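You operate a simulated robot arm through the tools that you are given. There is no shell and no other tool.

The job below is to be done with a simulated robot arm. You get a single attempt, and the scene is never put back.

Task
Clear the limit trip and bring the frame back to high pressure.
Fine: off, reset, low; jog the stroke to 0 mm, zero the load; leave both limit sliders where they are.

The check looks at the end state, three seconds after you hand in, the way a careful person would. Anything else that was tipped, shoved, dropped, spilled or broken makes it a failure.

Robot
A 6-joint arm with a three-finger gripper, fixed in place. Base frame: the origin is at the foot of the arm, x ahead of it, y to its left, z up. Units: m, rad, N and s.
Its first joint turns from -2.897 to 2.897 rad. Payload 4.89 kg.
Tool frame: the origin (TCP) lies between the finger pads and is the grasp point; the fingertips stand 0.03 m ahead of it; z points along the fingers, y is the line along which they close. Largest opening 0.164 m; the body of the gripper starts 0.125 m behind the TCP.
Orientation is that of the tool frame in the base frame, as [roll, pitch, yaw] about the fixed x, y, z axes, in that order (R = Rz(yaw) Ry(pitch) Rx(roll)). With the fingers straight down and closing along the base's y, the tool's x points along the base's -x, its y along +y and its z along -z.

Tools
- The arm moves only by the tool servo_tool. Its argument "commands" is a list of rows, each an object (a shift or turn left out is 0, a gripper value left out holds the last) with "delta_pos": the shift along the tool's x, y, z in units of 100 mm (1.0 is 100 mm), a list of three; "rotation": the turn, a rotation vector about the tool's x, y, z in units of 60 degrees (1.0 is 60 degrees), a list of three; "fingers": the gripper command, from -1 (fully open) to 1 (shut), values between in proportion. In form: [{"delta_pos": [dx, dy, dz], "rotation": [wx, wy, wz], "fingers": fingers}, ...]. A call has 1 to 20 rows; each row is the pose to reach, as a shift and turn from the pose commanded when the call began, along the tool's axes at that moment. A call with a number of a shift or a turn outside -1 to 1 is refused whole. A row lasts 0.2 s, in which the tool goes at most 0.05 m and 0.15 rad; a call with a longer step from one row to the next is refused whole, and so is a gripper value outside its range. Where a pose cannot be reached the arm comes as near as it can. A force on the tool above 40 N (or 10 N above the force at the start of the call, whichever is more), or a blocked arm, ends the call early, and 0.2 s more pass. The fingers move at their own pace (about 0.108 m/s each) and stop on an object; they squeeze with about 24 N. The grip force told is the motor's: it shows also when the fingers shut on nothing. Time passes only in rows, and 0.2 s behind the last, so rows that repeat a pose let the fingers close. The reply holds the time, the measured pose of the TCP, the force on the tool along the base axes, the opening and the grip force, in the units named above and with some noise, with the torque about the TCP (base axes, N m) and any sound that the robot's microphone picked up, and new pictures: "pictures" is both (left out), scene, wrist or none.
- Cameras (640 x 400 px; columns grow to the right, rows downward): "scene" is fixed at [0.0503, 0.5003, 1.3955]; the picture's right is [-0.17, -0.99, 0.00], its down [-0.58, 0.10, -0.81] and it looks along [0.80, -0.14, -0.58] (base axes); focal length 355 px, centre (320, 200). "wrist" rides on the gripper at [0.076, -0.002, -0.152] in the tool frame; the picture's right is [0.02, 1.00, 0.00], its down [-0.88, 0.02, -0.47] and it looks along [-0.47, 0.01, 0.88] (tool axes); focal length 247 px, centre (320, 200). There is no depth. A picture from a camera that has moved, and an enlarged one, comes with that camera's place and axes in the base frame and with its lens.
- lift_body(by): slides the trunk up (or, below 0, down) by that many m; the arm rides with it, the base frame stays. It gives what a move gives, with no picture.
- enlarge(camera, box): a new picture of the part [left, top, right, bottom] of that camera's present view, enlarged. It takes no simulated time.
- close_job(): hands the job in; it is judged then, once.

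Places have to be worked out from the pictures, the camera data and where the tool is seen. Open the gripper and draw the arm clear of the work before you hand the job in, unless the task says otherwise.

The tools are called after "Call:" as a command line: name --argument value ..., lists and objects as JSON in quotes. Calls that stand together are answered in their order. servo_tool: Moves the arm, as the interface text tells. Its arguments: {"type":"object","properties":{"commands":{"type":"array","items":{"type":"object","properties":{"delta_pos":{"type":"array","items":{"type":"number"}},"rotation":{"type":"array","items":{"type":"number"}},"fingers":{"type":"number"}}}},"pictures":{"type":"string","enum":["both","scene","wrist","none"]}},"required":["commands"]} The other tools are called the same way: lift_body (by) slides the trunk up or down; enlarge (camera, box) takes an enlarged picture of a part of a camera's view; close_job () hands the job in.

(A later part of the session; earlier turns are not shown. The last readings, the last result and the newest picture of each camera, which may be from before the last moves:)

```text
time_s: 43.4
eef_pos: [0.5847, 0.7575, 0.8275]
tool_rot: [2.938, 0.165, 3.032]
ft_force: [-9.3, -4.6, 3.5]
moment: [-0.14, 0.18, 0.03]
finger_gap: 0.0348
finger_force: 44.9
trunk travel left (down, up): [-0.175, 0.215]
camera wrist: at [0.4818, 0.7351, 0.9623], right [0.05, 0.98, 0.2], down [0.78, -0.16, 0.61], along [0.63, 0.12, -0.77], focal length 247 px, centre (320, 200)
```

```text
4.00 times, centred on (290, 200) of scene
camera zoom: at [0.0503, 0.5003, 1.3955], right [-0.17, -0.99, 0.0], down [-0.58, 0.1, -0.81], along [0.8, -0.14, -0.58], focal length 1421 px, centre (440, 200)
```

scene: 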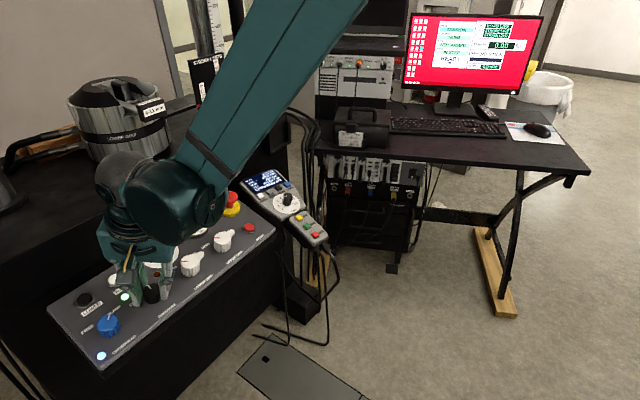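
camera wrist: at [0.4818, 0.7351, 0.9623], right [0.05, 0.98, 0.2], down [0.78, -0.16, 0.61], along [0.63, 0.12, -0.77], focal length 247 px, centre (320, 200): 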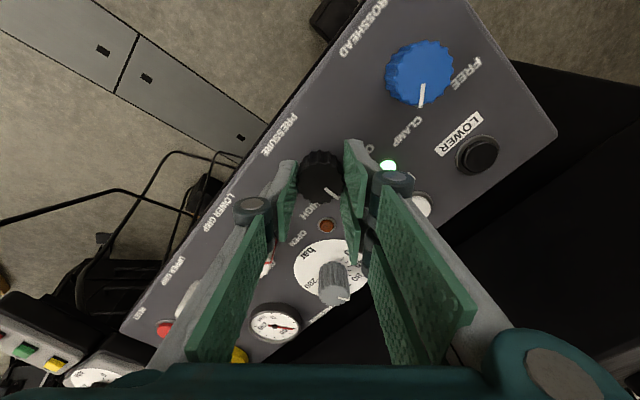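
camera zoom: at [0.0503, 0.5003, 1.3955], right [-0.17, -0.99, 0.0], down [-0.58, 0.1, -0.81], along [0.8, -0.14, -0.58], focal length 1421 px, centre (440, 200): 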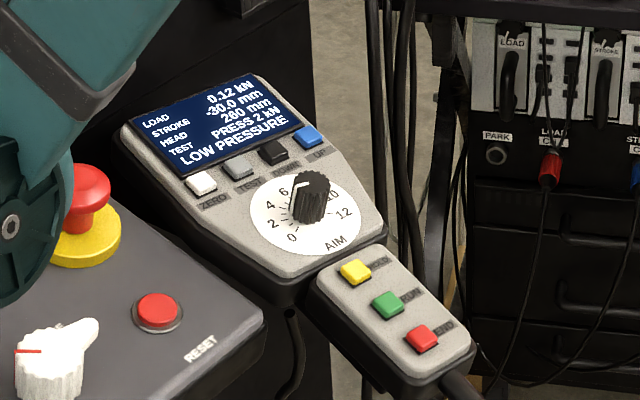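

The display reads LOW PRESSURE and the green lamp is lit. I'll release, retreat, and realign.

Call:
servo_tool --commands '[{"fingers": 0.4}, {"fingers": 0.15}, {"fingers": 0.15}, {"delta_pos": [0, 0, -0.3]}, {"delta_pos": [0, 0, -0.6]}, {"delta_pos": [0, 0, -0.9]}, {"delta_pos": [0, 0, -0.9], "rotation": [0, 0, -0.12]}, {"delta_pos": [0, 0, -0.9], "rotation": [0, 0, -0.24]}, {"delta_pos": [0, 0, -0.9], "rotation": [0, 0, -0.36]}, {"delta_pos": [0, 0, -0.9], "rotation": [0, 0, -0.48]}, {"delta_pos": [0, 0, -0.9], "rotation": [0, 0, -0.6]}, {"delta_pos": [0, 0, -0.9], "rotation": [0, 0, -0.72]}, {"delta_pos": [0, 0, -0.9], "rotation": [0, 0, -0.84]}, {"delta_pos": [0, 0, -0.9], "rotation": [0, 0, -0.84]}]' --pictures "both"

Call:
enlarge --camera "wrist" --box '[230, 80, 430, 220]'

Call:
enlarge --camera "scene" --box '[230, 150, 350, 250]'

```text
time_s: 46.4
eef_pos: [0.5701, 0.7409, 0.9155]
tool_rot: [-3.141, 0.263, -2.351]
ft_force: [0.0, -1.4, -0.6]
moment: [0.0, -0.03, 0.01]
finger_gap: 0.0698
finger_force: 0.0
trunk travel left (down, up): [-0.175, 0.215]
camera wrist: at [0.4904, 0.6588, 1.0422], right [-0.72, 0.69, -0.01], down [0.5, 0.53, 0.69], along [0.48, 0.49, -0.73], focal length 247 px, centre (320, 200)
```

scene: 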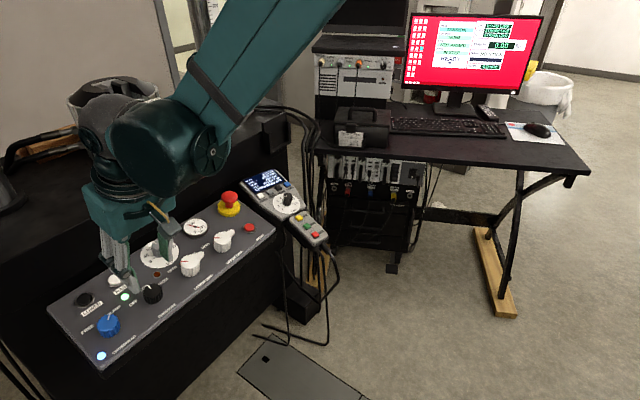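
wrist: 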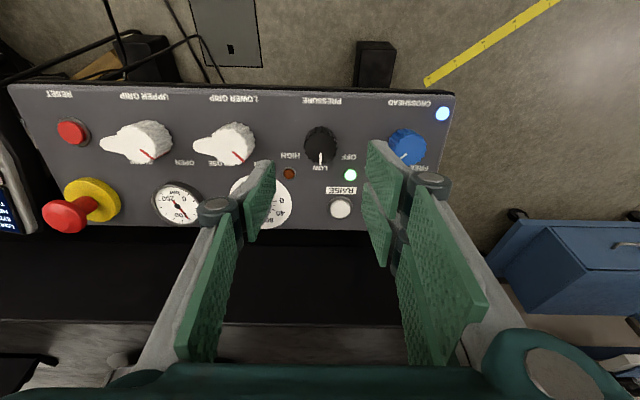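

```text
2.86 times, centred on (330, 150) of wrist
camera zoom: at [0.4904, 0.6588, 1.0422], right [-0.72, 0.69, -0.01], down [0.5, 0.53, 0.69], along [0.48, 0.49, -0.73], focal length 706 px, centre (291, 343)
```

zoom: 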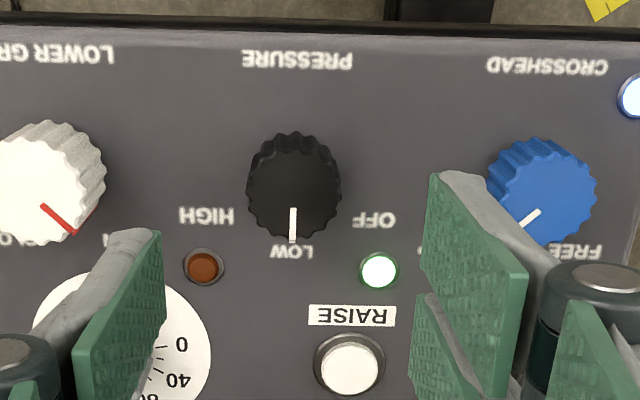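

```text
4.00 times, centred on (290, 200) of scene
camera zoom: at [0.0503, 0.5003, 1.3955], right [-0.17, -0.99, 0.0], down [-0.58, 0.1, -0.81], along [0.8, -0.14, -0.58], focal length 1421 px, centre (440, 200)
```

zoom: 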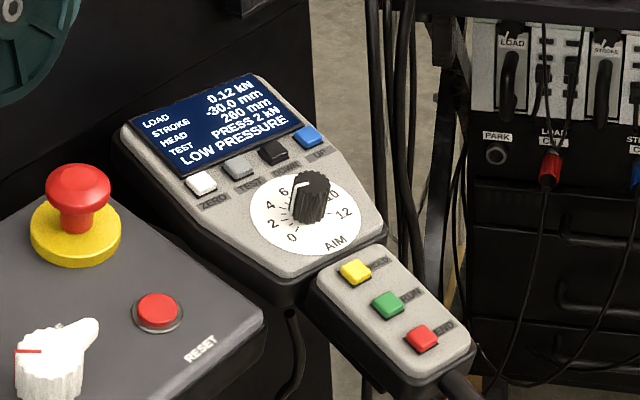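

LOW is set (pointer vertical, green lamp on). The pendant's UP button is at about (0.930, 0.446, 0.82) and ZERO at about (0.873, 0.526, 0.825). I'll traverse at this height toward the pendant with the fingers closed.

Call:
servo_tool --commands '[{"delta_pos": [0, -0.4, 0], "fingers": 1.0}, {"delta_pos": [0, -0.8, 0], "fingers": 1.0}, {"delta_pos": [0, -1.0, 0], "fingers": 1.0}]' --pictures "none"

Call:
servo_tool --commands '[{"delta_pos": [0, -0.4, 0], "fingers": 1.0}, {"delta_pos": [0, -0.8, 0], "fingers": 1.0}, {"delta_pos": [0, -1.0, 0], "fingers": 1.0}]' --pictures "none"

Call:
servo_tool --commands '[{"delta_pos": [0, -0.4, 0], "fingers": 1.0}, {"delta_pos": [0, -0.8, 0], "fingers": 1.0}, {"delta_pos": [0, -1.0, 0], "fingers": 1.0}, {"delta_pos": [0, -1.0, 0], "fingers": 1.0}]' --pictures "both"

Call:
enlarge --camera "wrist" --box '[160, 60, 400, 240]'

```text
time_s: 47.2
eef_pos: [0.6395, 0.67, 0.9131]
tool_rot: [3.141, 0.262, -2.354]
ft_force: [-0.8, 0.7, -0.4]
moment: [-0.11, -0.12, -0.06]
finger_gap: 0.0001
finger_force: 24.1
trunk travel left (down, up): [-0.175, 0.215]
```

```text
time_s: 48.0
eef_pos: [0.7115, 0.5997, 0.9143]
tool_rot: [-3.141, 0.263, -2.355]
ft_force: [-0.9, 0.4, -0.4]
moment: [-0.14, -0.13, -0.04]
finger_gap: 0.0001
finger_force: 23.8
trunk travel left (down, up): [-0.175, 0.215]
```

```text
time_s: 49.0
eef_pos: [0.7818, 0.5294, 0.9148]
tool_rot: [-3.141, 0.262, -2.355]
ft_force: [0.4, -0.4, -0.5]
moment: [0.05, 0.02, 0.03]
finger_gap: 0.0
finger_force: 24.0
trunk travel left (down, up): [-0.175, 0.215]
camera wrist: at [0.7033, 0.447, 1.0422], right [-0.72, 0.69, -0.01], down [0.5, 0.53, 0.69], along [0.48, 0.49, -0.73], focal length 247 px, centre (320, 200)
```

scene: 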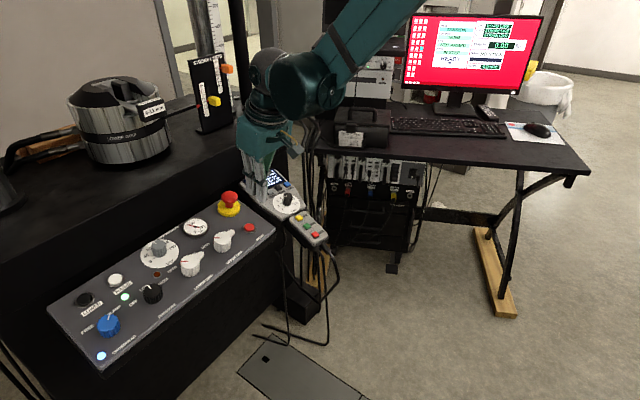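
wrist: 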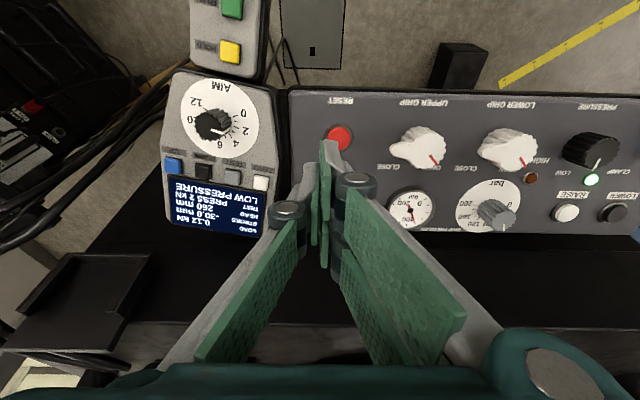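

```text
2.22 times, centred on (280, 150) of wrist
camera zoom: at [0.7033, 0.447, 1.0422], right [-0.72, 0.69, -0.01], down [0.5, 0.53, 0.69], along [0.48, 0.49, -0.73], focal length 549 px, centre (409, 311)
```

zoom: 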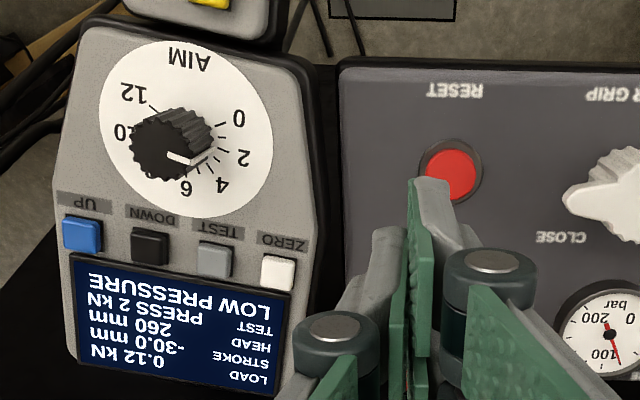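

View geometry agrees with my estimates for UP and ZERO. The button row is rotated 10° from the panel, so I'll turn +10° about tool z and move above UP, checking that the arm can actually reach there.

Call:
servo_tool --commands '[{"delta_pos": [-0.05, -0.4, 0], "rotation": [0, 0, 0.05], "fingers": 1.0}, {"delta_pos": [-0.1, -0.8, 0], "rotation": [0, 0, 0.12], "fingers": 1.0}, {"delta_pos": [-0.15, -1.0, 0], "rotation": [0, 0, 0.167], "fingers": 1.0}, {"delta_pos": [-0.15, -1.0, 0], "rotation": [0, 0, 0.167], "fingers": 1.0}]' --pictures "both"

```text
time_s: 50.0
eef_pos: [0.8617, 0.469, 0.9186]
tool_rot: [3.094, 0.258, -2.537]
ft_force: [-0.1, 0.4, 0.0]
moment: [0.02, 0.04, 0.0]
finger_gap: 0.0
finger_force: 24.3
trunk travel left (down, up): [-0.175, 0.215]
camera wrist: at [0.7743, 0.3965, 1.046], right [-0.6, 0.8, 0.04], down [0.6, 0.41, 0.68], along [0.53, 0.43, -0.73], focal length 247 px, centre (320, 200)
```

scene: 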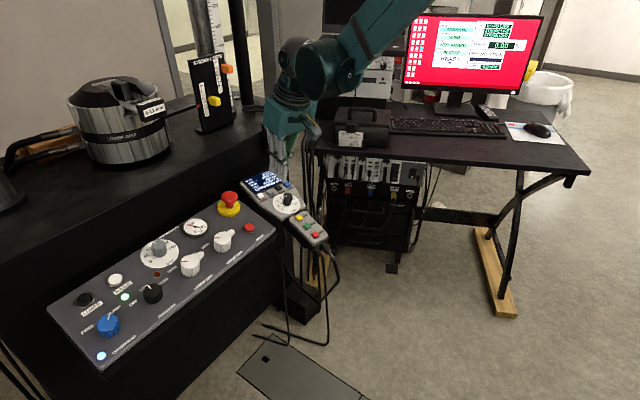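
wrist: 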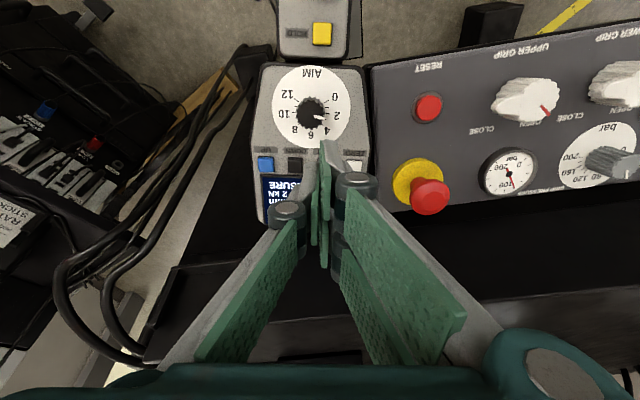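

The arm reaches here, and the button row is level in the wrist view. UP is at about (-0.017, -0.061, +0.105) from the TCP, so I'll position over it and descend to about 25 mm above.

Call:
servo_tool --commands '[{"delta_pos": [-0.07, -0.3, 0], "fingers": 1.0}, {"delta_pos": [-0.14, -0.57, 0], "fingers": 1.0}, {"delta_pos": [-0.14, -0.57, 0.25], "fingers": 1.0}, {"delta_pos": [-0.14, -0.57, 0.5], "fingers": 1.0}, {"delta_pos": [-0.14, -0.57, 0.5], "fingers": 1.0}]' --pictures "both"

Call:
enlarge --camera "wrist" --box '[240, 90, 400, 210]'

Call:
enlarge --camera "scene" --box '[230, 130, 350, 230]'

```text
time_s: 51.2
eef_pos: [0.9156, 0.4381, 0.8711]
tool_rot: [3.092, 0.258, -2.536]
ft_force: [0.0, -0.4, -0.8]
moment: [0.02, 0.07, -0.01]
finger_gap: 0.0
finger_force: 24.4
trunk travel left (down, up): [-0.175, 0.215]
camera wrist: at [0.8285, 0.3664, 0.9993], right [-0.6, 0.8, 0.04], down [0.6, 0.41, 0.68], along [0.53, 0.43, -0.73], focal length 247 px, centre (320, 200)
```

scene: 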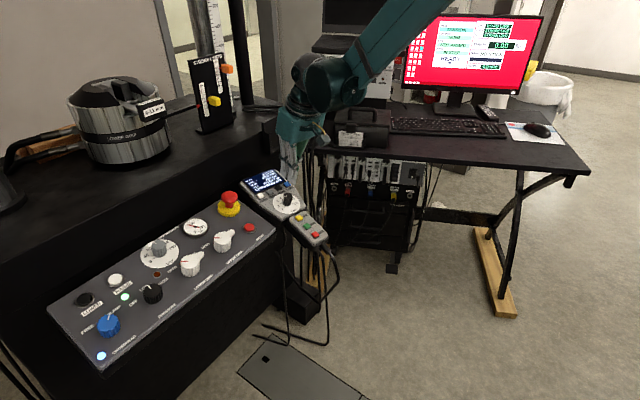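
wrist: 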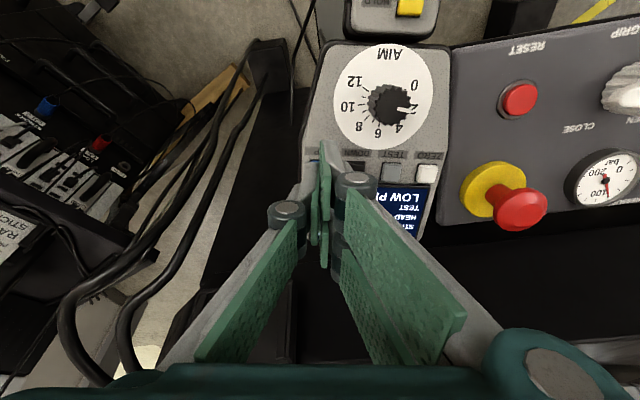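

```text
3.33 times, centred on (320, 150) of wrist
camera zoom: at [0.8285, 0.3664, 0.9993], right [-0.6, 0.8, 0.04], down [0.6, 0.41, 0.68], along [0.53, 0.43, -0.73], focal length 823 px, centre (320, 367)
```

zoom: 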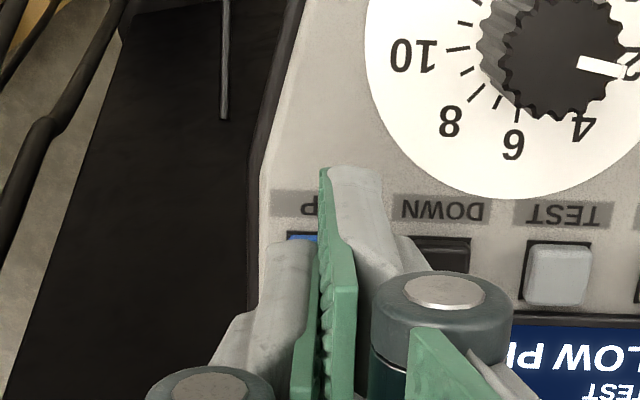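

```text
4.00 times, centred on (290, 180) of scene
camera zoom: at [0.0503, 0.5003, 1.3955], right [-0.17, -0.99, 0.0], down [-0.58, 0.1, -0.81], along [0.8, -0.14, -0.58], focal length 1421 px, centre (440, 280)
```

zoom: 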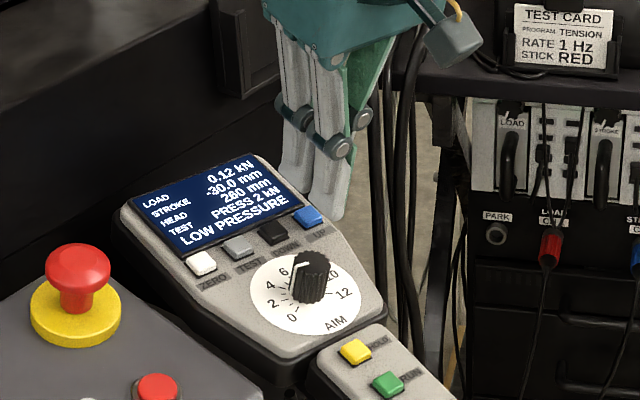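

The scene view shows the display clearly and UP sits under the fingertips. I'll descend 18 mm, still short of contact.

Call:
servo_tool --commands '[{"delta_pos": [0, 0.01, 0.09], "fingers": 1.0}, {"delta_pos": [0, 0.01, 0.18], "fingers": 1.0}, {"delta_pos": [0, 0.01, 0.18], "fingers": 1.0}]' --pictures "scene"

Call:
enlarge --camera "scene" --box '[240, 140, 330, 215]'

Call:
enlarge --camera "wrist" --box '[260, 100, 380, 190]'

```text
time_s: 52.0
eef_pos: [0.918, 0.4442, 0.8529]
tool_rot: [3.095, 0.257, -2.536]
ft_force: [0.1, -0.5, 0.2]
moment: [-0.02, 0.01, -0.02]
finger_gap: 0.0
finger_force: 23.5
trunk travel left (down, up): [-0.175, 0.215]
```

scene: 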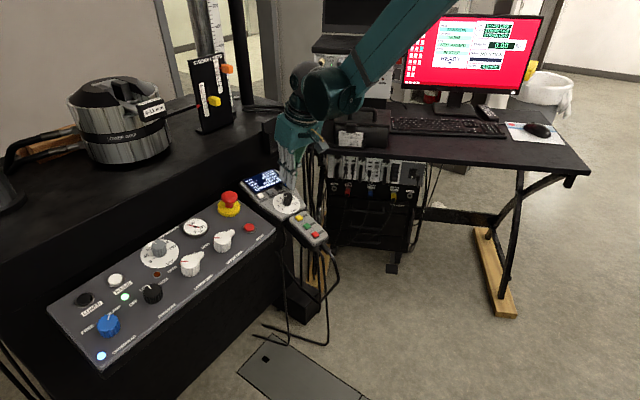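

```text
5.33 times, centred on (285, 178) of scene
camera zoom: at [0.0503, 0.5003, 1.3955], right [-0.17, -0.99, 0.0], down [-0.58, 0.1, -0.81], along [0.8, -0.14, -0.58], focal length 1894 px, centre (507, 320)
```

zoom: 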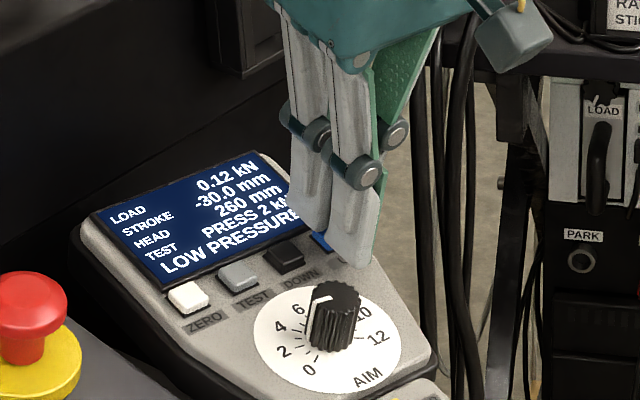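

```text
4.44 times, centred on (320, 145) of wrist
camera zoom: at [0.8299, 0.3709, 0.9812], right [-0.6, 0.8, 0.04], down [0.6, 0.41, 0.68], along [0.53, 0.43, -0.73], focal length 1098 px, centre (320, 444)
```

zoom: 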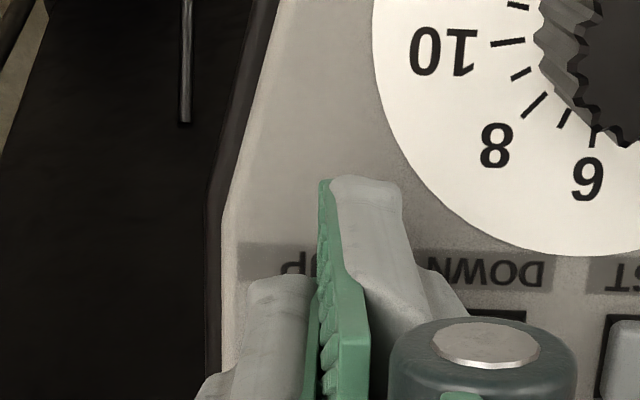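

The single -y finger is centred over UP within a millimetre or so. I'll lower in small steps, checking for a click, force or stroke change.

Call:
servo_tool --commands '[{"delta_pos": [0, 0, 0.02], "fingers": 1.0}, {"delta_pos": [0, 0, 0.04], "fingers": 1.0}]' --pictures "scene"

Call:
enlarge --camera "scene" --box '[240, 140, 330, 215]'

```text
time_s: 52.6
eef_pos: [0.9178, 0.4432, 0.8514]
tool_rot: [3.096, 0.259, -2.536]
ft_force: [-0.2, 0.4, -0.4]
moment: [-0.05, -0.03, 0.01]
finger_gap: 0.0002
finger_force: 24.0
trunk travel left (down, up): [-0.175, 0.215]
```

scene: 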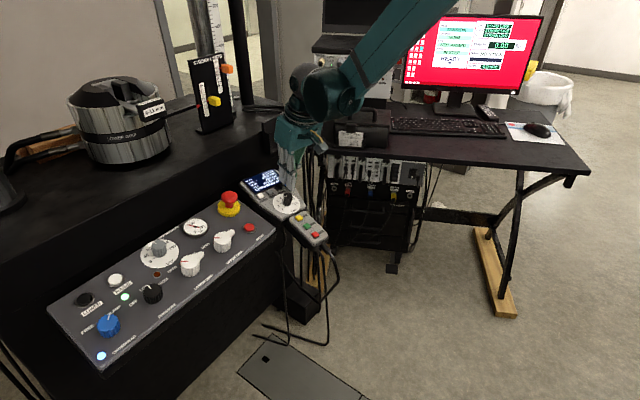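

```text
5.33 times, centred on (285, 178) of scene
camera zoom: at [0.0503, 0.5003, 1.3955], right [-0.17, -0.99, 0.0], down [-0.58, 0.1, -0.81], along [0.8, -0.14, -0.58], focal length 1894 px, centre (507, 320)
```

zoom: 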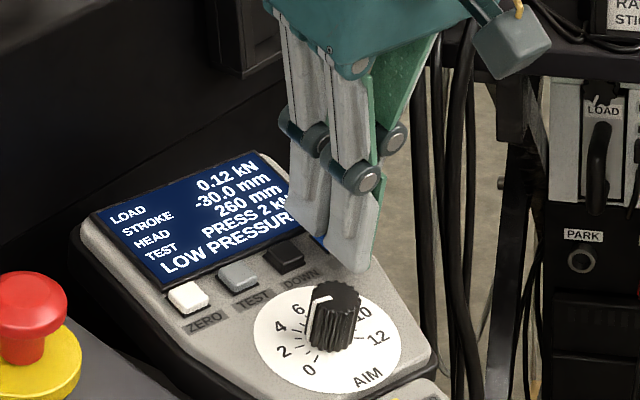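

No contact yet (zero force, stroke still -30.0). I'll lower another 3 mm.

Call:
servo_tool --commands '[{"delta_pos": [0, 0, 0.015], "fingers": 1.0}, {"delta_pos": [0, 0, 0.03], "fingers": 1.0}]' --pictures "scene"

Call:
enlarge --camera "scene" --box '[240, 140, 330, 215]'

```text
time_s: 53.2
eef_pos: [0.9193, 0.4444, 0.8476]
tool_rot: [3.097, 0.259, -2.536]
ft_force: [-0.9, -1.3, 2.7]
moment: [0.0, -0.03, -0.01]
finger_gap: 0.0058
finger_force: 45.2
trunk travel left (down, up): [-0.175, 0.215]
heard: click
```

scene: 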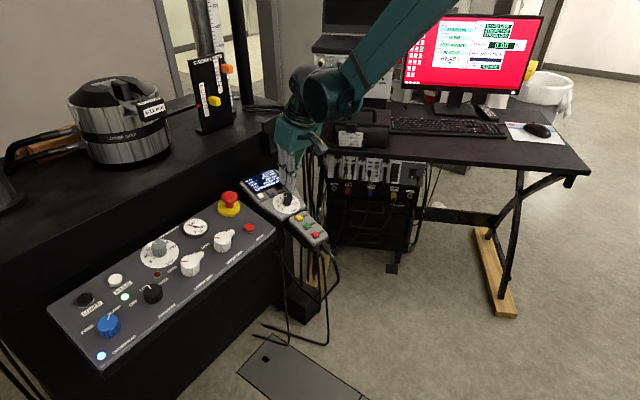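

```text
5.33 times, centred on (285, 178) of scene
camera zoom: at [0.0503, 0.5003, 1.3955], right [-0.17, -0.99, 0.0], down [-0.58, 0.1, -0.81], along [0.8, -0.14, -0.58], focal length 1894 px, centre (507, 320)
```

zoom: 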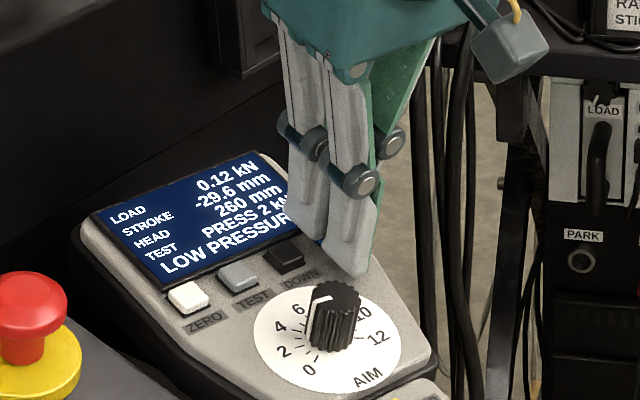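

It clicked and the stroke reads -29.6 mm, rising while held. I'll hold for 1.2 s to measure the jog rate.

Call:
servo_tool --commands '[{"fingers": 1.0}, {"fingers": 1.0}, {"fingers": 1.0}, {"fingers": 1.0}, {"fingers": 1.0}]' --pictures "scene"

Call:
enlarge --camera "scene" --box '[240, 140, 330, 215]'

```text
time_s: 54.4
eef_pos: [0.9192, 0.4442, 0.8471]
tool_rot: [3.094, 0.258, -2.535]
ft_force: [0.1, -1.5, 1.8]
moment: [-0.02, -0.03, -0.01]
finger_gap: 0.0061
finger_force: 44.4
trunk travel left (down, up): [-0.175, 0.215]
```

scene: 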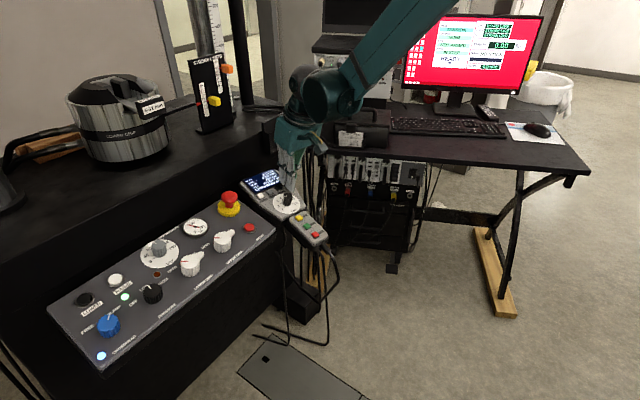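

```text
5.33 times, centred on (285, 178) of scene
camera zoom: at [0.0503, 0.5003, 1.3955], right [-0.17, -0.99, 0.0], down [-0.58, 0.1, -0.81], along [0.8, -0.14, -0.58], focal length 1894 px, centre (507, 320)
```

zoom: 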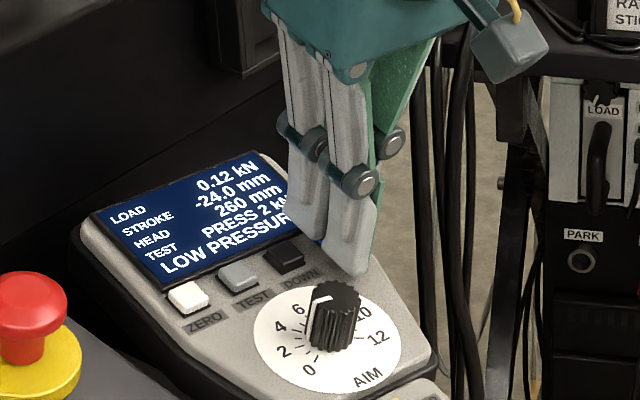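

It rose 5.6 mm in 1.2 s, about 4.7–5 mm/s. I'll hold another 3.2 s, which should bring it to around -8.

Call:
servo_tool --commands '[{"fingers": 1.0}, {"fingers": 1.0}, {"fingers": 1.0}, {"fingers": 1.0}, {"fingers": 1.0}, {"fingers": 1.0}, {"fingers": 1.0}, {"fingers": 1.0}, {"fingers": 1.0}, {"fingers": 1.0}, {"fingers": 1.0}, {"fingers": 1.0}, {"fingers": 1.0}, {"fingers": 1.0}, {"fingers": 1.0}]' --pictures "scene"

Call:
enlarge --camera "scene" --box '[240, 140, 330, 215]'

```text
time_s: 57.6
eef_pos: [0.9196, 0.4446, 0.8471]
tool_rot: [3.098, 0.258, -2.538]
ft_force: [-0.1, -1.1, 2.7]
moment: [0.02, 0.01, -0.02]
finger_gap: 0.0059
finger_force: 45.3
trunk travel left (down, up): [-0.175, 0.215]
```

scene: 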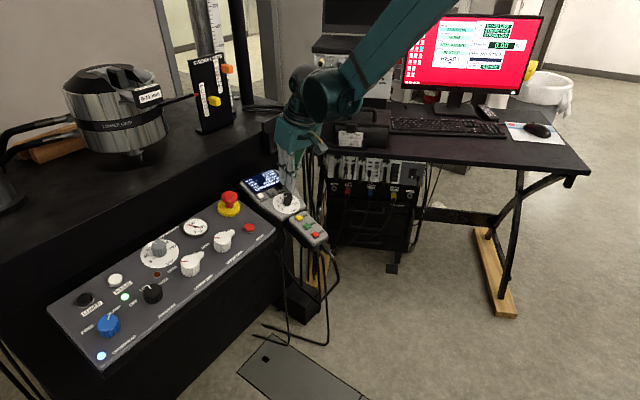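

```text
5.33 times, centred on (285, 178) of scene
camera zoom: at [0.0503, 0.5003, 1.3955], right [-0.17, -0.99, 0.0], down [-0.58, 0.1, -0.81], along [0.8, -0.14, -0.58], focal length 1894 px, centre (507, 320)
```

zoom: 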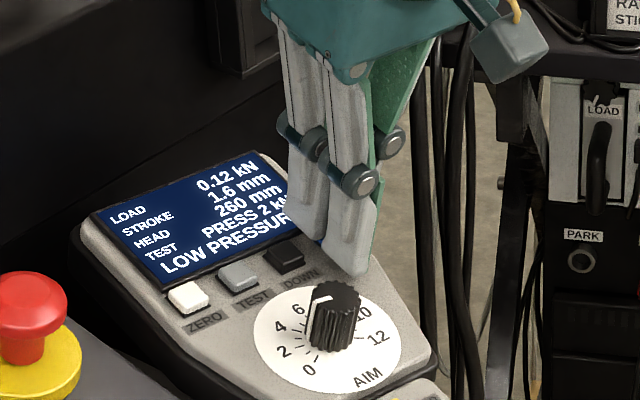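

The jog sped up to 8 mm/s and overshot to +1.6 mm, so I'll release UP immediately and retract, then correct with DOWN.

Call:
servo_tool --commands '[{"delta_pos": [0, 0, -0.3], "fingers": 1.0}]' --pictures "scene"

Call:
enlarge --camera "scene" --box '[240, 140, 330, 215]'

```text
time_s: 58.0
eef_pos: [0.9147, 0.4406, 0.8765]
tool_rot: [3.095, 0.255, -2.537]
ft_force: [0.0, 0.9, -1.3]
moment: [-0.03, 0.14, 0.02]
finger_gap: 0.0
finger_force: 45.3
trunk travel left (down, up): [-0.175, 0.215]
```

scene: 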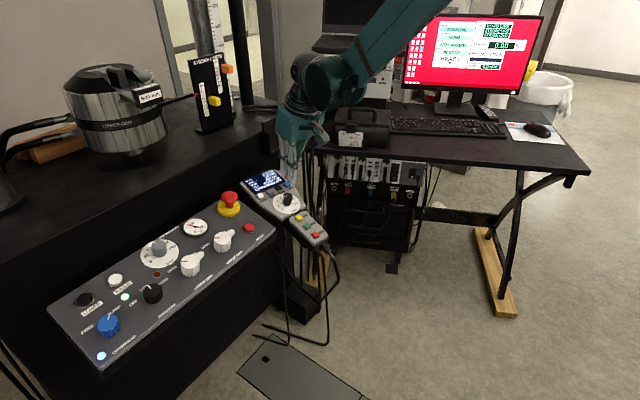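

```text
5.33 times, centred on (285, 178) of scene
camera zoom: at [0.0503, 0.5003, 1.3955], right [-0.17, -0.99, 0.0], down [-0.58, 0.1, -0.81], along [0.8, -0.14, -0.58], focal length 1894 px, centre (507, 320)
```

zoom: 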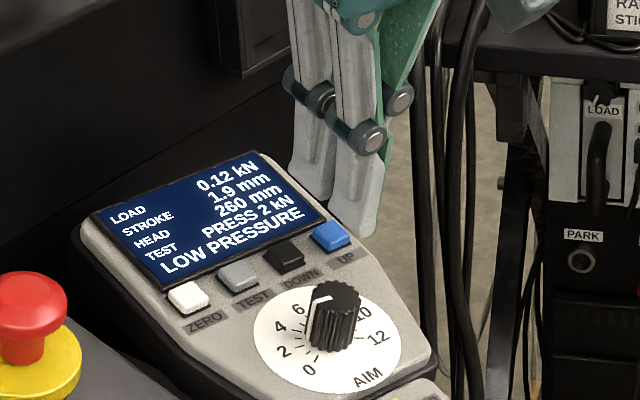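

Stroke settled at +1.9 mm. DOWN is 32.5 mm along +y from UP, so I'll move over it with a slight shift away from the AIM dial and check alignment.

Call:
servo_tool --commands '[{"delta_pos": [-0.03, 0.15, 0], "fingers": 1.0}, {"delta_pos": [-0.03, 0.325, 0], "fingers": 1.0}, {"delta_pos": [-0.03, 0.325, 0.1], "fingers": 1.0}, {"delta_pos": [-0.03, 0.325, 0.1], "fingers": 1.0}]' --pictures "both"

Call:
enlarge --camera "wrist" --box '[240, 90, 400, 210]'

Call:
enlarge --camera "scene" --box '[240, 140, 330, 215]'

```text
time_s: 59.0
eef_pos: [0.9008, 0.4688, 0.8685]
tool_rot: [3.095, 0.258, -2.537]
ft_force: [0.2, -1.1, -0.6]
moment: [0.03, 0.0, -0.05]
finger_gap: 0.0
finger_force: 44.4
trunk travel left (down, up): [-0.175, 0.215]
camera wrist: at [0.8122, 0.3971, 0.9954], right [-0.6, 0.8, 0.04], down [0.6, 0.41, 0.68], along [0.53, 0.43, -0.73], focal length 247 px, centre (320, 200)
```

scene: 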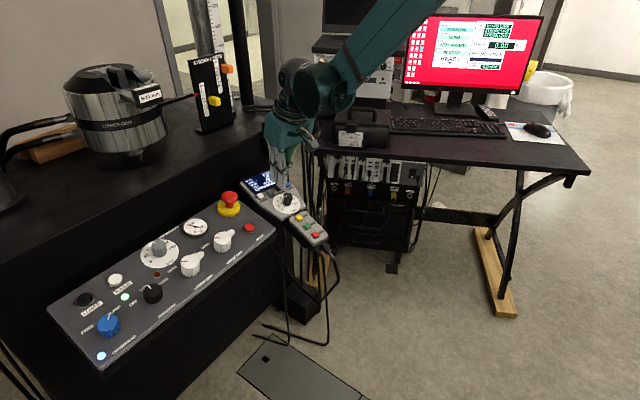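
wrist: 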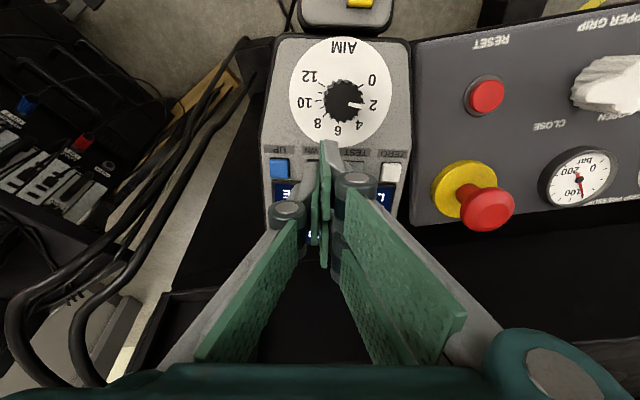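

```text
3.33 times, centred on (320, 150) of wrist
camera zoom: at [0.8122, 0.3971, 0.9954], right [-0.6, 0.8, 0.04], down [0.6, 0.41, 0.68], along [0.53, 0.43, -0.73], focal length 823 px, centre (320, 367)
```

zoom: 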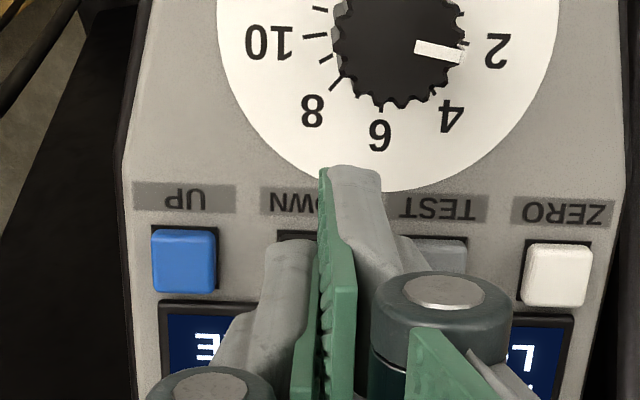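

```text
5.33 times, centred on (285, 178) of scene
camera zoom: at [0.0503, 0.5003, 1.3955], right [-0.17, -0.99, 0.0], down [-0.58, 0.1, -0.81], along [0.8, -0.14, -0.58], focal length 1894 px, centre (507, 320)
```

zoom: 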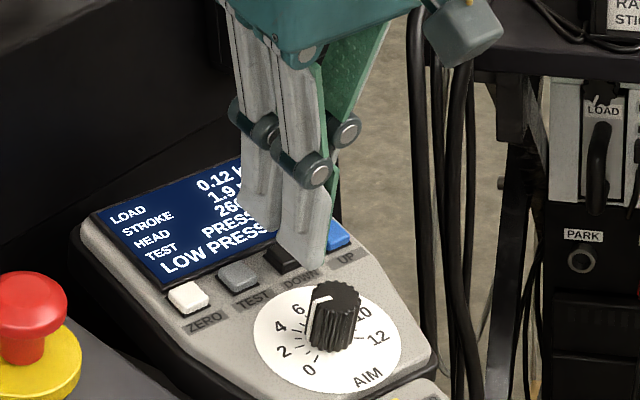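

DOWN is centred under the single finger (within about 2 mm), and the AIM dial has about 11 mm of clearance. I'll come down to about 6 mm above the press level, then make a short tap.

Call:
servo_tool --commands '[{"delta_pos": [0, 0, 0.07], "fingers": 1.0}, {"delta_pos": [0, 0, 0.14], "fingers": 1.0}, {"delta_pos": [0, 0, 0.14], "fingers": 1.0}]' --pictures "none"

Call:
servo_tool --commands '[{"delta_pos": [0, 0, 0.06], "fingers": 1.0}, {"delta_pos": [0, 0, -0.06], "fingers": 1.0}, {"delta_pos": [0, 0, -0.06], "fingers": 1.0}]' --pictures "both"

Call:
enlarge --camera "scene" --box '[240, 140, 330, 215]'

Call:
enlarge --camera "wrist" --box '[220, 90, 440, 260]'

```text
time_s: 59.8
eef_pos: [0.9021, 0.4713, 0.8537]
tool_rot: [3.094, 0.259, -2.534]
ft_force: [0.1, 0.1, -0.1]
moment: [0.01, 0.0, 0.03]
finger_gap: 0.0001
finger_force: 44.8
trunk travel left (down, up): [-0.175, 0.215]
```

```text
time_s: 60.6
eef_pos: [0.9006, 0.4699, 0.8606]
tool_rot: [3.093, 0.258, -2.535]
ft_force: [0.7, -0.1, -0.3]
moment: [-0.03, 0.01, 0.01]
finger_gap: 0.0
finger_force: 45.0
trunk travel left (down, up): [-0.175, 0.215]
heard: click
camera wrist: at [0.8128, 0.3983, 0.9876], right [-0.6, 0.8, 0.04], down [0.6, 0.41, 0.68], along [0.53, 0.43, -0.73], focal length 247 px, centre (320, 200)
```

scene: 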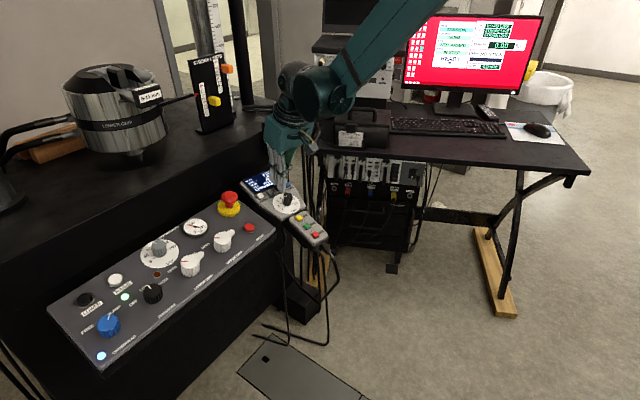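
wrist: 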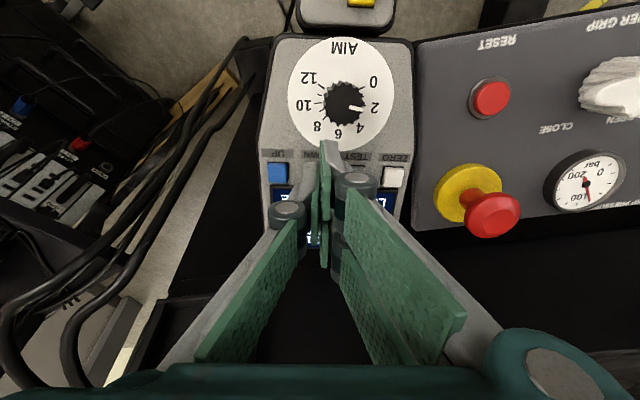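

```text
5.33 times, centred on (285, 178) of scene
camera zoom: at [0.0503, 0.5003, 1.3955], right [-0.17, -0.99, 0.0], down [-0.58, 0.1, -0.81], along [0.8, -0.14, -0.58], focal length 1894 px, centre (507, 320)
```

zoom: 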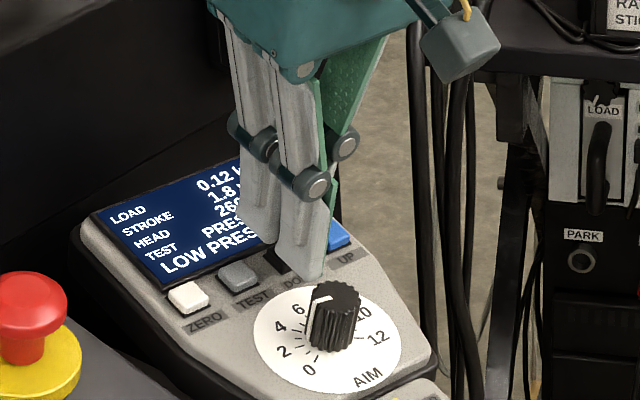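

```text
2.35 times, centred on (330, 175) of wrist
camera zoom: at [0.8128, 0.3983, 0.9876], right [-0.6, 0.8, 0.04], down [0.6, 0.41, 0.68], along [0.53, 0.43, -0.73], focal length 581 px, centre (296, 259)
```

zoom: 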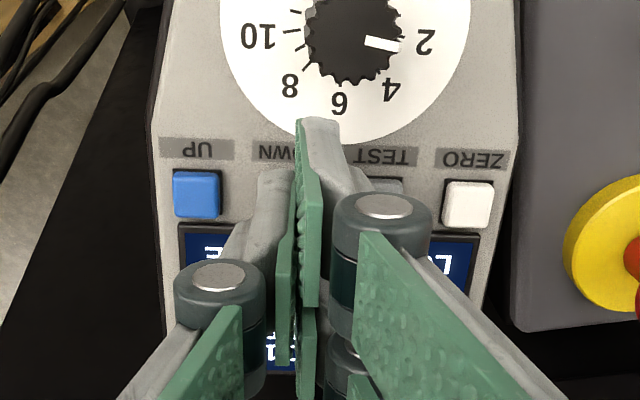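

That tap moved it 0.1 mm (1.9 → 1.8). I'll tap again with one extra hold row, expecting roughly 0.8–0.9 mm.

Call:
servo_tool --commands '[{"delta_pos": [0, 0, 0.06], "fingers": 1.0}, {"delta_pos": [0, 0, 0.12], "fingers": 1.0}, {"delta_pos": [0, 0, 0.12], "fingers": 1.0}, {"delta_pos": [0, 0, 0], "fingers": 1.0}, {"delta_pos": [0, 0, 0], "fingers": 1.0}]' --pictures "scene"

Call:
enlarge --camera "scene" --box '[240, 140, 330, 215]'

```text
time_s: 61.8
eef_pos: [0.9008, 0.4713, 0.8597]
tool_rot: [3.095, 0.258, -2.536]
ft_force: [-0.1, 0.9, 0.4]
moment: [0.0, 0.02, 0.0]
finger_gap: 0.0
finger_force: 45.2
trunk travel left (down, up): [-0.175, 0.215]
heard: click
```

scene: 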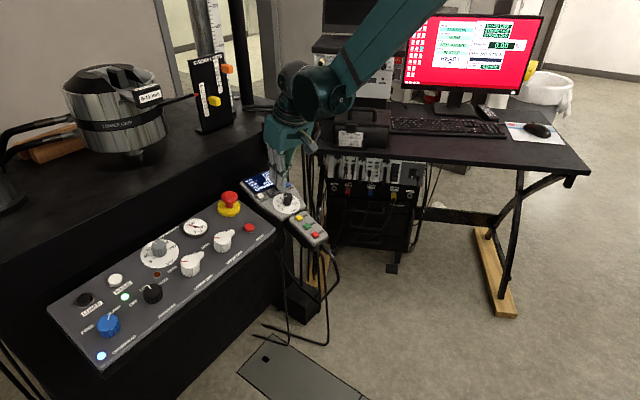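

```text
5.33 times, centred on (285, 178) of scene
camera zoom: at [0.0503, 0.5003, 1.3955], right [-0.17, -0.99, 0.0], down [-0.58, 0.1, -0.81], along [0.8, -0.14, -0.58], focal length 1894 px, centre (507, 320)
```

zoom: 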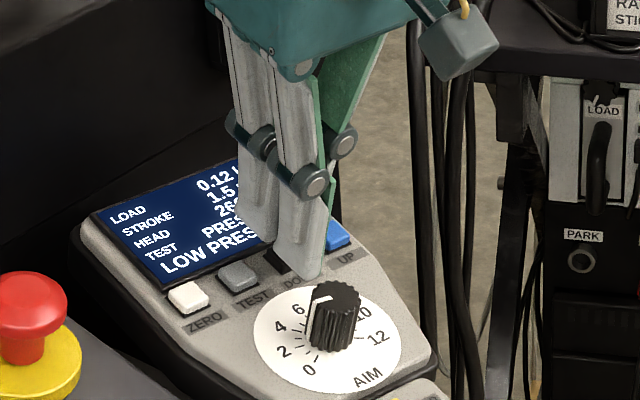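

1.5 mm now: the jog starts slowly, at about 1.5–2 mm/s. Next tap will have two more hold rows, expecting about 1.0 mm.

Call:
servo_tool --commands '[{"delta_pos": [0, 0, 0.06], "fingers": 1.0}, {"delta_pos": [0, 0, 0.12], "fingers": 1.0}, {"delta_pos": [0, 0, 0.12], "fingers": 1.0}, {"delta_pos": [0, 0, 0.12], "fingers": 1.0}, {"delta_pos": [0, 0, 0.12], "fingers": 1.0}, {"delta_pos": [0, 0, 0], "fingers": 1.0}, {"delta_pos": [0, 0, 0], "fingers": 1.0}]' --pictures "scene"

Call:
enlarge --camera "scene" --box '[240, 140, 330, 215]'

```text
time_s: 63.4
eef_pos: [0.9014, 0.4697, 0.8607]
tool_rot: [3.093, 0.259, -2.535]
ft_force: [0.0, -0.9, -0.5]
moment: [-0.05, -0.03, -0.02]
finger_gap: 0.0003
finger_force: 45.0
trunk travel left (down, up): [-0.175, 0.215]
heard: click
```

scene: 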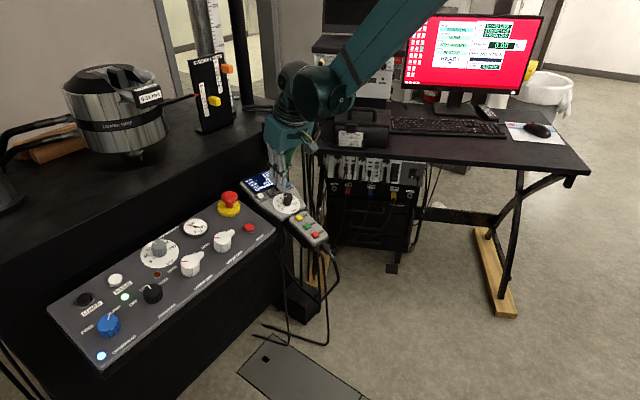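

```text
5.33 times, centred on (285, 178) of scene
camera zoom: at [0.0503, 0.5003, 1.3955], right [-0.17, -0.99, 0.0], down [-0.58, 0.1, -0.81], along [0.8, -0.14, -0.58], focal length 1894 px, centre (507, 320)
```

zoom: 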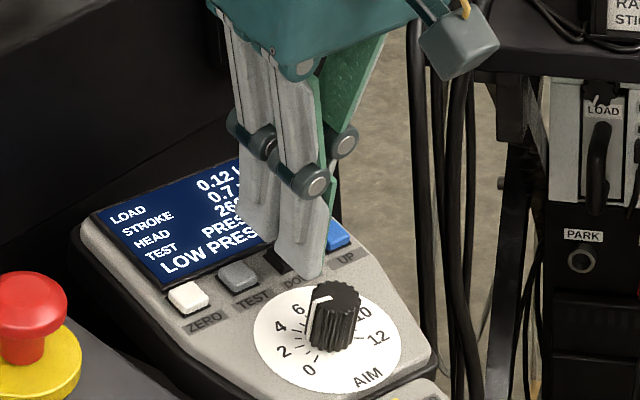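

0.7 mm now, about 0.25–0.3 mm per hold row. I'll tap with two hold rows, expecting around 0.55 mm.

Call:
servo_tool --commands '[{"delta_pos": [0, 0, 0.06], "fingers": 1.0}, {"delta_pos": [0, 0, 0.12], "fingers": 1.0}, {"delta_pos": [0, 0, 0.12], "fingers": 1.0}, {"delta_pos": [0, 0, 0.12], "fingers": 1.0}, {"delta_pos": [0, 0, 0], "fingers": 1.0}, {"delta_pos": [0, 0, 0], "fingers": 1.0}]' --pictures "scene"

Call:
enlarge --camera "scene" --box '[240, 140, 330, 215]'

```text
time_s: 64.8
eef_pos: [0.9006, 0.4708, 0.8606]
tool_rot: [3.094, 0.26, -2.536]
ft_force: [0.8, 0.4, -0.1]
moment: [0.0, 0.03, 0.02]
finger_gap: 0.0
finger_force: 45.0
trunk travel left (down, up): [-0.175, 0.215]
heard: click
```

scene: 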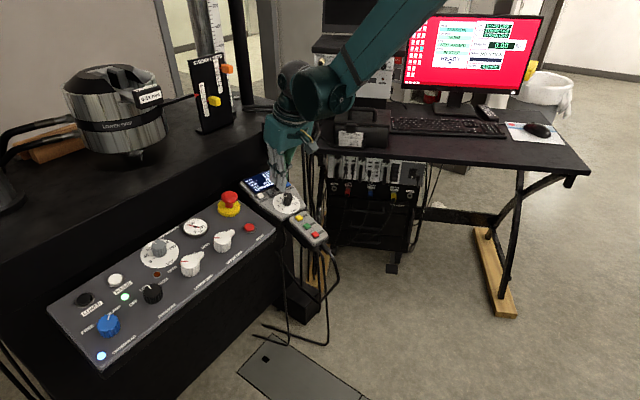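

```text
5.33 times, centred on (285, 178) of scene
camera zoom: at [0.0503, 0.5003, 1.3955], right [-0.17, -0.99, 0.0], down [-0.58, 0.1, -0.81], along [0.8, -0.14, -0.58], focal length 1894 px, centre (507, 320)
```

zoom: 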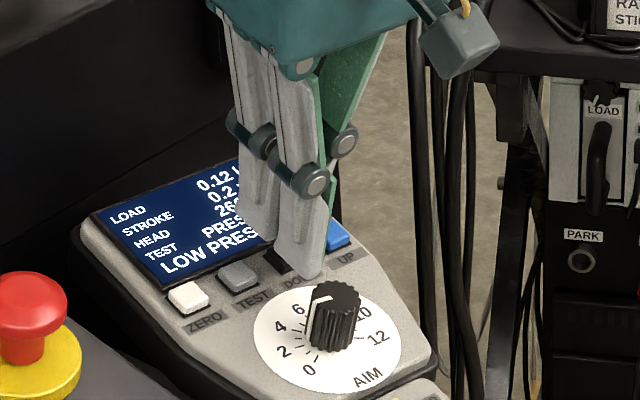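

0.2 mm now. I'll do the minimal tap (no hold rows), which moved about 0.1 mm before.

Call:
servo_tool --commands '[{"delta_pos": [0, 0, 0.06], "fingers": 1.0}, {"delta_pos": [0, 0, 0.06], "fingers": 1.0}, {"delta_pos": [0, 0, 0.12], "fingers": 1.0}, {"delta_pos": [0, 0, 0], "fingers": 1.0}, {"delta_pos": [0, 0, 0], "fingers": 1.0}]' --pictures "scene"

Call:
enlarge --camera "scene" --box '[240, 140, 330, 215]'

```text
time_s: 66.0
eef_pos: [0.9025, 0.4698, 0.8602]
tool_rot: [3.095, 0.259, -2.535]
ft_force: [-0.4, 0.2, -0.7]
moment: [0.02, 0.02, 0.0]
finger_gap: 0.0
finger_force: 45.1
trunk travel left (down, up): [-0.175, 0.215]
heard: click
```

scene: 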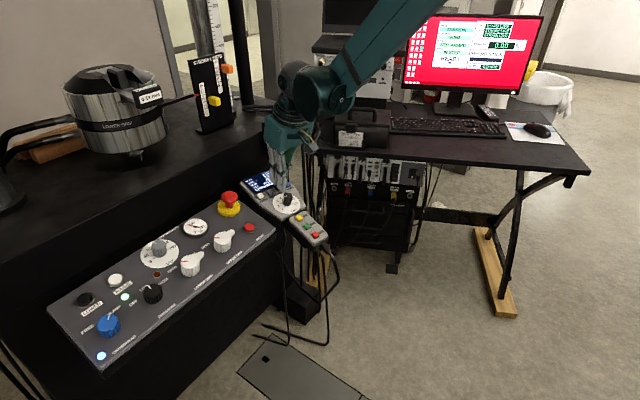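

```text
5.33 times, centred on (285, 178) of scene
camera zoom: at [0.0503, 0.5003, 1.3955], right [-0.17, -0.99, 0.0], down [-0.58, 0.1, -0.81], along [0.8, -0.14, -0.58], focal length 1894 px, centre (507, 320)
```

zoom: 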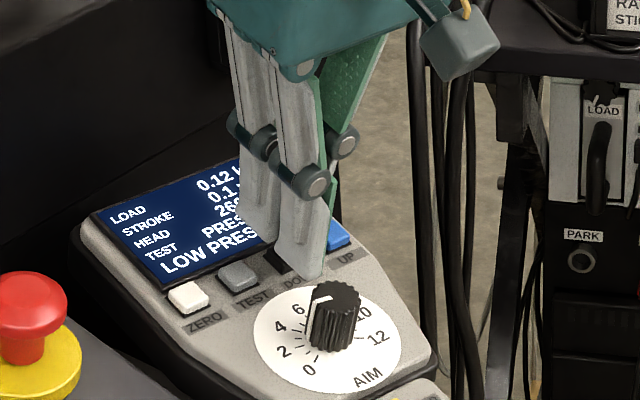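

It reads 0.1 mm. One more minimal tap should bring it to 0.0.

Call:
servo_tool --commands '[{"delta_pos": [0, 0, 0.06], "fingers": 1.0}, {"delta_pos": [0, 0, 0.06], "fingers": 1.0}, {"delta_pos": [0, 0, 0.12], "fingers": 1.0}, {"delta_pos": [0, 0, 0], "fingers": 1.0}, {"delta_pos": [0, 0, 0], "fingers": 1.0}]' --pictures "scene"

Call:
enlarge --camera "scene" --box '[250, 150, 300, 200]'

```text
time_s: 67.2
eef_pos: [0.9005, 0.4705, 0.8619]
tool_rot: [3.094, 0.259, -2.536]
ft_force: [0.2, -1.2, -0.4]
moment: [0.01, 0.0, 0.03]
finger_gap: 0.0
finger_force: 45.0
trunk travel left (down, up): [-0.175, 0.215]
heard: click
```

scene: 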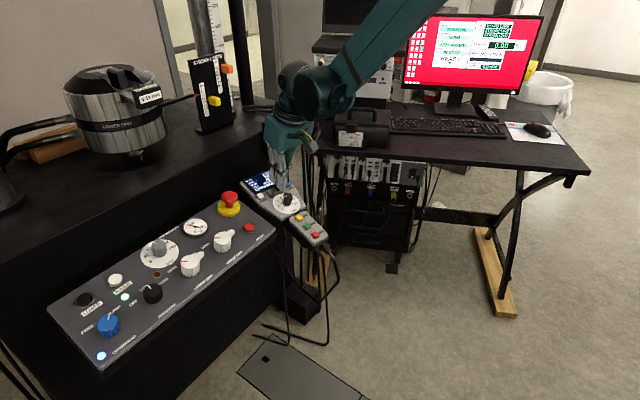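

```text
8.00 times, centred on (275, 175) of scene
camera zoom: at [0.0503, 0.5003, 1.3955], right [-0.17, -0.99, 0.0], down [-0.58, 0.1, -0.81], along [0.8, -0.14, -0.58], focal length 2841 px, centre (680, 400)
```

zoom: 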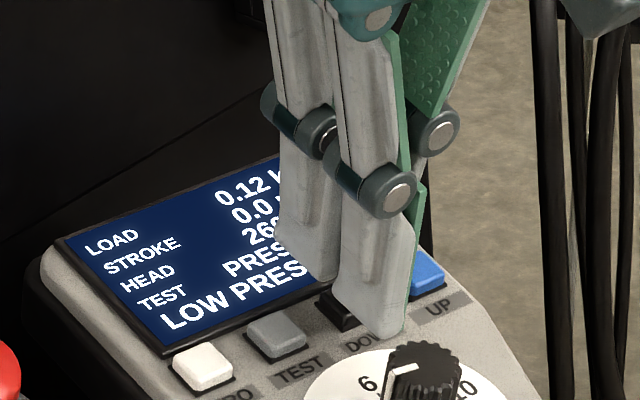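

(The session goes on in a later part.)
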